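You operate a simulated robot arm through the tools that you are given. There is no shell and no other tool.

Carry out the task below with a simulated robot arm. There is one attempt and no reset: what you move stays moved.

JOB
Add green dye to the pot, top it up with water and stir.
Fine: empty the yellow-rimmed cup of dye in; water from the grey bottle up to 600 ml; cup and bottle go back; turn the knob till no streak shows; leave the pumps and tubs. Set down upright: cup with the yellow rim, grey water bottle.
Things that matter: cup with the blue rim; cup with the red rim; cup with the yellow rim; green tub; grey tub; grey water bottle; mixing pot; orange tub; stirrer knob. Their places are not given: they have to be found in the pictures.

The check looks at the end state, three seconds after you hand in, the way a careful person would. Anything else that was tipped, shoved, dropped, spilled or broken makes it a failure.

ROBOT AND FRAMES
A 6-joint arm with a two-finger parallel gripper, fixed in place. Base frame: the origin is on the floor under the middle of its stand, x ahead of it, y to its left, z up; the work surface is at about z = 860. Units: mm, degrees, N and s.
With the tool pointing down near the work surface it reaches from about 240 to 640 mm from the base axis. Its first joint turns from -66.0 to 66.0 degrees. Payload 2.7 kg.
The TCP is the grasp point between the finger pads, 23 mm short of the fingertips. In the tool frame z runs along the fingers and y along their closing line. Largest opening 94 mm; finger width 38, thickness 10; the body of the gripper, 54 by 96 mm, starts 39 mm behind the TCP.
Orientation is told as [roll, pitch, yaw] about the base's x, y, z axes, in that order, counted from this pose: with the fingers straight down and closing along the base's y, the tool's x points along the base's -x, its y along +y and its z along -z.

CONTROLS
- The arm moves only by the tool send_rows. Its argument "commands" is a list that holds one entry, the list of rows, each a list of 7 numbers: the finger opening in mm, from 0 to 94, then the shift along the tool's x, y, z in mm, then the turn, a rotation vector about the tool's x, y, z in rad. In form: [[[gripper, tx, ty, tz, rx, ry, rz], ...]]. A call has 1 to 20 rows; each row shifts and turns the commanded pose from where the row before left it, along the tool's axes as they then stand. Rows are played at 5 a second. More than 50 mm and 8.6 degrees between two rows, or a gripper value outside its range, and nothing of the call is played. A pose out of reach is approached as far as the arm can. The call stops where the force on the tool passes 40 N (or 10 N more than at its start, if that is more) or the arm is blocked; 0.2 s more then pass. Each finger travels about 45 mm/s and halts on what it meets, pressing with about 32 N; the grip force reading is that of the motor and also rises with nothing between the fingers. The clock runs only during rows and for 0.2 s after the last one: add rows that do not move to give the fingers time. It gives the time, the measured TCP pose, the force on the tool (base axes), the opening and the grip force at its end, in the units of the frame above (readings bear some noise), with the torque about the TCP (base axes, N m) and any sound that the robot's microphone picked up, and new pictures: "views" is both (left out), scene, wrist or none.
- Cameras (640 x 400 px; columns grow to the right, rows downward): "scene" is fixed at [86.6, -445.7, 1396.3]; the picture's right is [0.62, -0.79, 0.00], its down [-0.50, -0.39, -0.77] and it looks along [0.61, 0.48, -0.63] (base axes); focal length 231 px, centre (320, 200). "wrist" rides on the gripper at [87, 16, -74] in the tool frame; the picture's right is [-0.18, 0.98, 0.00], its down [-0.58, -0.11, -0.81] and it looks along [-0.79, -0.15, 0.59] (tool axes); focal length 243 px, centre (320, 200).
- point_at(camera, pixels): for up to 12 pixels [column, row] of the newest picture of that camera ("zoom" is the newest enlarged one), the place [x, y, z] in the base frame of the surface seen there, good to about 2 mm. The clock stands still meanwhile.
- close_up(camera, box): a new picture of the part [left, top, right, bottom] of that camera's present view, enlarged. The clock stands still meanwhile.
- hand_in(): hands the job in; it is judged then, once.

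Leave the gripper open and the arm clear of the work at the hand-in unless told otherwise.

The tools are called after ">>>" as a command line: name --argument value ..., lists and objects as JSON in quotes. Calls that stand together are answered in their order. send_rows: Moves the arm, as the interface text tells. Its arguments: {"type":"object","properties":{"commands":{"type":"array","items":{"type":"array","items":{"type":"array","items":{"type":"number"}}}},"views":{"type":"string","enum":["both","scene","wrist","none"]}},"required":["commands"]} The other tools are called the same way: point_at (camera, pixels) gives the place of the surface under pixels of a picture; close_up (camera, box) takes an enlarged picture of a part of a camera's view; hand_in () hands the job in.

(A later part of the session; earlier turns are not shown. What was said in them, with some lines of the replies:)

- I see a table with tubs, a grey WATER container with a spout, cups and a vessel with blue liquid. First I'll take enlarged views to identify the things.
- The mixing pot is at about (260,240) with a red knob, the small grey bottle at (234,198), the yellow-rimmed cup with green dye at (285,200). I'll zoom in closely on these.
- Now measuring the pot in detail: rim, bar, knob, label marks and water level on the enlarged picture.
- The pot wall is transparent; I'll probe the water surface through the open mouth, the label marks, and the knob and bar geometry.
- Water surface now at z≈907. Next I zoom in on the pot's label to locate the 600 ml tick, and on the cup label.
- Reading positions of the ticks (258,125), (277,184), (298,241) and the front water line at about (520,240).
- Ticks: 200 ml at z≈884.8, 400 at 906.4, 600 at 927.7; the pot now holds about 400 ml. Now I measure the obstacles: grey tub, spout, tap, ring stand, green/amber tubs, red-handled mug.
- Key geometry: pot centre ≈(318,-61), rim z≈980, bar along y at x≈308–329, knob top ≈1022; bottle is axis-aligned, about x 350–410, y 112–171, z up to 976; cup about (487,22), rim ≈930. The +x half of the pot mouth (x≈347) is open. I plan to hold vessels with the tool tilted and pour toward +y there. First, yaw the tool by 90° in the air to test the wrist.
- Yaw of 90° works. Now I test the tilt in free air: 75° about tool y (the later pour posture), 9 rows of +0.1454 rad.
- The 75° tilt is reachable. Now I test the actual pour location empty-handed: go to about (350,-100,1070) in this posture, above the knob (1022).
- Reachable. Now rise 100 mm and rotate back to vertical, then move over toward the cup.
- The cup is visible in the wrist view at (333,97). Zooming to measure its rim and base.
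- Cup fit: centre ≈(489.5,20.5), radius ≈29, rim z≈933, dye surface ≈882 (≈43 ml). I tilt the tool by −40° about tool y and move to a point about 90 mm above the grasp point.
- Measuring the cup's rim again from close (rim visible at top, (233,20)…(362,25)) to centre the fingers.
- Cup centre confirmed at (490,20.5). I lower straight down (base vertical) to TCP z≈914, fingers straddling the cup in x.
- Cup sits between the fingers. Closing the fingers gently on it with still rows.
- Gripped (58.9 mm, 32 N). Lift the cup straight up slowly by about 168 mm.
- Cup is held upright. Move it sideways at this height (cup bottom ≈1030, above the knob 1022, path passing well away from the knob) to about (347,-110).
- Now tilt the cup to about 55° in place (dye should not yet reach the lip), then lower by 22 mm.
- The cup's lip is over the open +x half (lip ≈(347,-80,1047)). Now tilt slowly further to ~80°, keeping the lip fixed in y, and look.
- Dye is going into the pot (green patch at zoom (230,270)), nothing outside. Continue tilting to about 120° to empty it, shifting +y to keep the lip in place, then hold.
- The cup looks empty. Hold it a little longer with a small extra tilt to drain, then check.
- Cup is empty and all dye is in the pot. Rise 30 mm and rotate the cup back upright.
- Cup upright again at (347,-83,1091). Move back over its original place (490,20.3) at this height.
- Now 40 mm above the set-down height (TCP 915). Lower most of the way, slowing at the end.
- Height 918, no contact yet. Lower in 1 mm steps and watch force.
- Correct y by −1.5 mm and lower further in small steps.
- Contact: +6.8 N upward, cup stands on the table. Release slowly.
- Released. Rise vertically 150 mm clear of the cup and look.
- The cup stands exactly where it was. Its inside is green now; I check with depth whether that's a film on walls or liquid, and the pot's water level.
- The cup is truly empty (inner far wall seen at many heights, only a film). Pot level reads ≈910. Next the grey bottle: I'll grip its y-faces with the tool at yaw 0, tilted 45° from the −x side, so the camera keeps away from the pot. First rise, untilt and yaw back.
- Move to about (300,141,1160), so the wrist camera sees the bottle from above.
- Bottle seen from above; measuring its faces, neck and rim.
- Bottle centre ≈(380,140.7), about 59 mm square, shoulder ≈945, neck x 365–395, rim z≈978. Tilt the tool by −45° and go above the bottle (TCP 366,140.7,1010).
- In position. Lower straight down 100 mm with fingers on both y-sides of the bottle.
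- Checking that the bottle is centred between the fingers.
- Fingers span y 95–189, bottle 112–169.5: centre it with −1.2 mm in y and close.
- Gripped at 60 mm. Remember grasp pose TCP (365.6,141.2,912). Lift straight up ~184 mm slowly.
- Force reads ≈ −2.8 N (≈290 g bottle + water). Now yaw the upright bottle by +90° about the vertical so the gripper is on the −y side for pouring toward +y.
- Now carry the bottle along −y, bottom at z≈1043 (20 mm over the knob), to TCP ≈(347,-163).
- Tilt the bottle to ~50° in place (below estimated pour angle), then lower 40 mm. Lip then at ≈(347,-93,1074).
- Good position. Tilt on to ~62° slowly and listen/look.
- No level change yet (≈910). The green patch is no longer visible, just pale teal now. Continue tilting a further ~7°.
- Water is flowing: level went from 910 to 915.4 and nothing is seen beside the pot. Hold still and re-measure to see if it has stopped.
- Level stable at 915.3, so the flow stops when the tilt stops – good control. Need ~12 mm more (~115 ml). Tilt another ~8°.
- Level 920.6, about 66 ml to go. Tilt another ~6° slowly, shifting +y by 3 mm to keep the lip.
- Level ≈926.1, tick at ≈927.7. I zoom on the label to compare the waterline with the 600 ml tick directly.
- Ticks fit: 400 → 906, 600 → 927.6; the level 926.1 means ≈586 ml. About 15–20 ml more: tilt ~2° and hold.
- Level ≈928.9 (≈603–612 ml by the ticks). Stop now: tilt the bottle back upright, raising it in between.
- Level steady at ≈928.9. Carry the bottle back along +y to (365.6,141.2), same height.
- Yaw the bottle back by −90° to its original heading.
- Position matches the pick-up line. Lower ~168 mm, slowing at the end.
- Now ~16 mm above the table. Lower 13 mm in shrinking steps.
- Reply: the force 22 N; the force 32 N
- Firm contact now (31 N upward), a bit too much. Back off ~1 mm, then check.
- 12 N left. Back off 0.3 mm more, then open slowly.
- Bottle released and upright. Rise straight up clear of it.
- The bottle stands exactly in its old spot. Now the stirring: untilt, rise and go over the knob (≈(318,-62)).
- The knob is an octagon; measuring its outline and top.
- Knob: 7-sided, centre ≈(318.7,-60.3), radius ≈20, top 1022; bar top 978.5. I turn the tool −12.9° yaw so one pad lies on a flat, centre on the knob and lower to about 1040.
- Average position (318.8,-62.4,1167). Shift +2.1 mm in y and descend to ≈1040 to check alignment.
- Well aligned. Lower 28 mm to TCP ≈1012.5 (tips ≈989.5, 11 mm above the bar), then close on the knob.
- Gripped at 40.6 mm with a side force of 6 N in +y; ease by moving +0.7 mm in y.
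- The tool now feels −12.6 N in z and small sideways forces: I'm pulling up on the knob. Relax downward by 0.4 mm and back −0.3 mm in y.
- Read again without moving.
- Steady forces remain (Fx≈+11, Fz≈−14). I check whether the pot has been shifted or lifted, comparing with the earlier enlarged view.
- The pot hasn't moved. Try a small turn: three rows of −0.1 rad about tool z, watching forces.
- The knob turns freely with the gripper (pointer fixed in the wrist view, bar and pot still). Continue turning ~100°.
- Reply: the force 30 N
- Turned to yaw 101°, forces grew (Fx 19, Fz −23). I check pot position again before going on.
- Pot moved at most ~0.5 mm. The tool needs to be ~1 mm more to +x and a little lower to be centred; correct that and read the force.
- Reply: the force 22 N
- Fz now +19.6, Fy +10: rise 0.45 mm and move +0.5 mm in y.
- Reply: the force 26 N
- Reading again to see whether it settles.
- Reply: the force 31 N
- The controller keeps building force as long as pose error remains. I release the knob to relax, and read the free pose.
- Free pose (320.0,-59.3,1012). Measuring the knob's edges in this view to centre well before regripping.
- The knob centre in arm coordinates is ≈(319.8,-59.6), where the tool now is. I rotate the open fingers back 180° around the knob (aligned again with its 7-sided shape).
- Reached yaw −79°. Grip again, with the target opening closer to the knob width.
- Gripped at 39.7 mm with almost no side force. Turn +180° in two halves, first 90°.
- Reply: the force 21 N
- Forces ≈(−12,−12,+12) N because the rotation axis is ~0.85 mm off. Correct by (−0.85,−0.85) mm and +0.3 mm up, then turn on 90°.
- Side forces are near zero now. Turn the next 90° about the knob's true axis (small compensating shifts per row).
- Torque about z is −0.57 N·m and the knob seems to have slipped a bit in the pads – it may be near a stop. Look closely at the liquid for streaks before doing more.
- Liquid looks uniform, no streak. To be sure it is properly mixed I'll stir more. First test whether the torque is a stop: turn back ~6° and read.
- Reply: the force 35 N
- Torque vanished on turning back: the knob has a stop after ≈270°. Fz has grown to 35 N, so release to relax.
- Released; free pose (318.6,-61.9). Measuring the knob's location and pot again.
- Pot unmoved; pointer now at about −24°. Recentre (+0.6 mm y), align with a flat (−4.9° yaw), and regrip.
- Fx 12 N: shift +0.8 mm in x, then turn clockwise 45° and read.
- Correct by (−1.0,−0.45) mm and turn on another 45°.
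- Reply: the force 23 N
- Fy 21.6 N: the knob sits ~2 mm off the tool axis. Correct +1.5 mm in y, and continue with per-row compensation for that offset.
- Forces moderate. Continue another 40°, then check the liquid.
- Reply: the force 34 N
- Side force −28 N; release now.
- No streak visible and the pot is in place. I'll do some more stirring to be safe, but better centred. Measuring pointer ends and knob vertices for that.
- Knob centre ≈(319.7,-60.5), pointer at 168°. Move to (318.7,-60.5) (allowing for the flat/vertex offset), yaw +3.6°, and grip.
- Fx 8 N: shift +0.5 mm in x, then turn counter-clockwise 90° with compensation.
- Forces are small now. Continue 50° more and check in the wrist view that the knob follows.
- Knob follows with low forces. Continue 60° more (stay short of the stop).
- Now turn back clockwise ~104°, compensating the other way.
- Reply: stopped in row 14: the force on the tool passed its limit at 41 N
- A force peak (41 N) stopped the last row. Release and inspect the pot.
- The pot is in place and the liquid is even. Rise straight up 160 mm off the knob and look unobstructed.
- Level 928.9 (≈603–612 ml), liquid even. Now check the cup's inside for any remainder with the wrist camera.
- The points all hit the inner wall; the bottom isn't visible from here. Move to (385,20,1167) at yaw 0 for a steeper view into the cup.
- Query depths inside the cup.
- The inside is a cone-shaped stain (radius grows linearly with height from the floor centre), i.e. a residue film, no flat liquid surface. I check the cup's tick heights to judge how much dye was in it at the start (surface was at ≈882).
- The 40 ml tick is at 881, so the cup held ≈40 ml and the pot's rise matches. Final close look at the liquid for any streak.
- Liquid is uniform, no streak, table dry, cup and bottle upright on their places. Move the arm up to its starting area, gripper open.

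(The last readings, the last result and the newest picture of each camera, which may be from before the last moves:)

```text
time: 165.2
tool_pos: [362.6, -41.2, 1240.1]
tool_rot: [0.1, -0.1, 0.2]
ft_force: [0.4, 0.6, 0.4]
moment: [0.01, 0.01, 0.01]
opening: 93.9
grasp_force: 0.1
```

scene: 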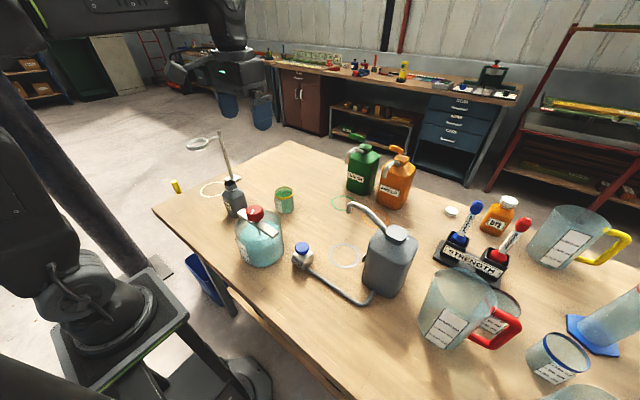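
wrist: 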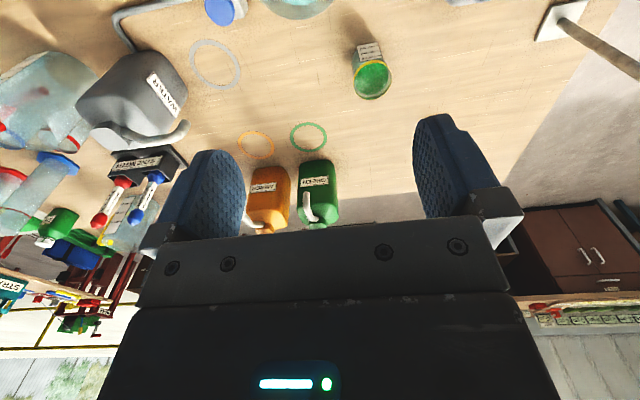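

The arm is back at its starting area with the gripper open. The cup is emptied and back in place, the bottle is back in place, and the pot is filled to about the 600 ml mark and stirred. Handing in.

>>> hand_in

```text
The job is handed in.
```

I emptied the dye into the pot, topped it up with water, stirred it, and handed the job in. The result of the check isn't known yet.

- **Dye:** The yellow-rimmed cup held about 40 ml, and all of it went into the pot. The cup is upright in its original spot; only a green stain is left inside.
- **Water:** The pot reads about 600–615 ml against its marks, so it may be slightly over 600. The bottle is upright in its original spot.
- **Stirring:** I turned the knob back and forth, just under two full turns in total, because it has a stop. The green streak had already disappeared when I started adding water. The liquid looked even at the end, but I couldn't watch the streak go as I stirred.
- **Forces while stirring:** Side forces on the knob were high at times, and one move stopped at the 40 N limit. The pot was in its original place afterwards.
- **Everything else:** I saw no spills, and I didn't touch the pumps, the tubs or the other cups. The gripper is open and the arm is clear.
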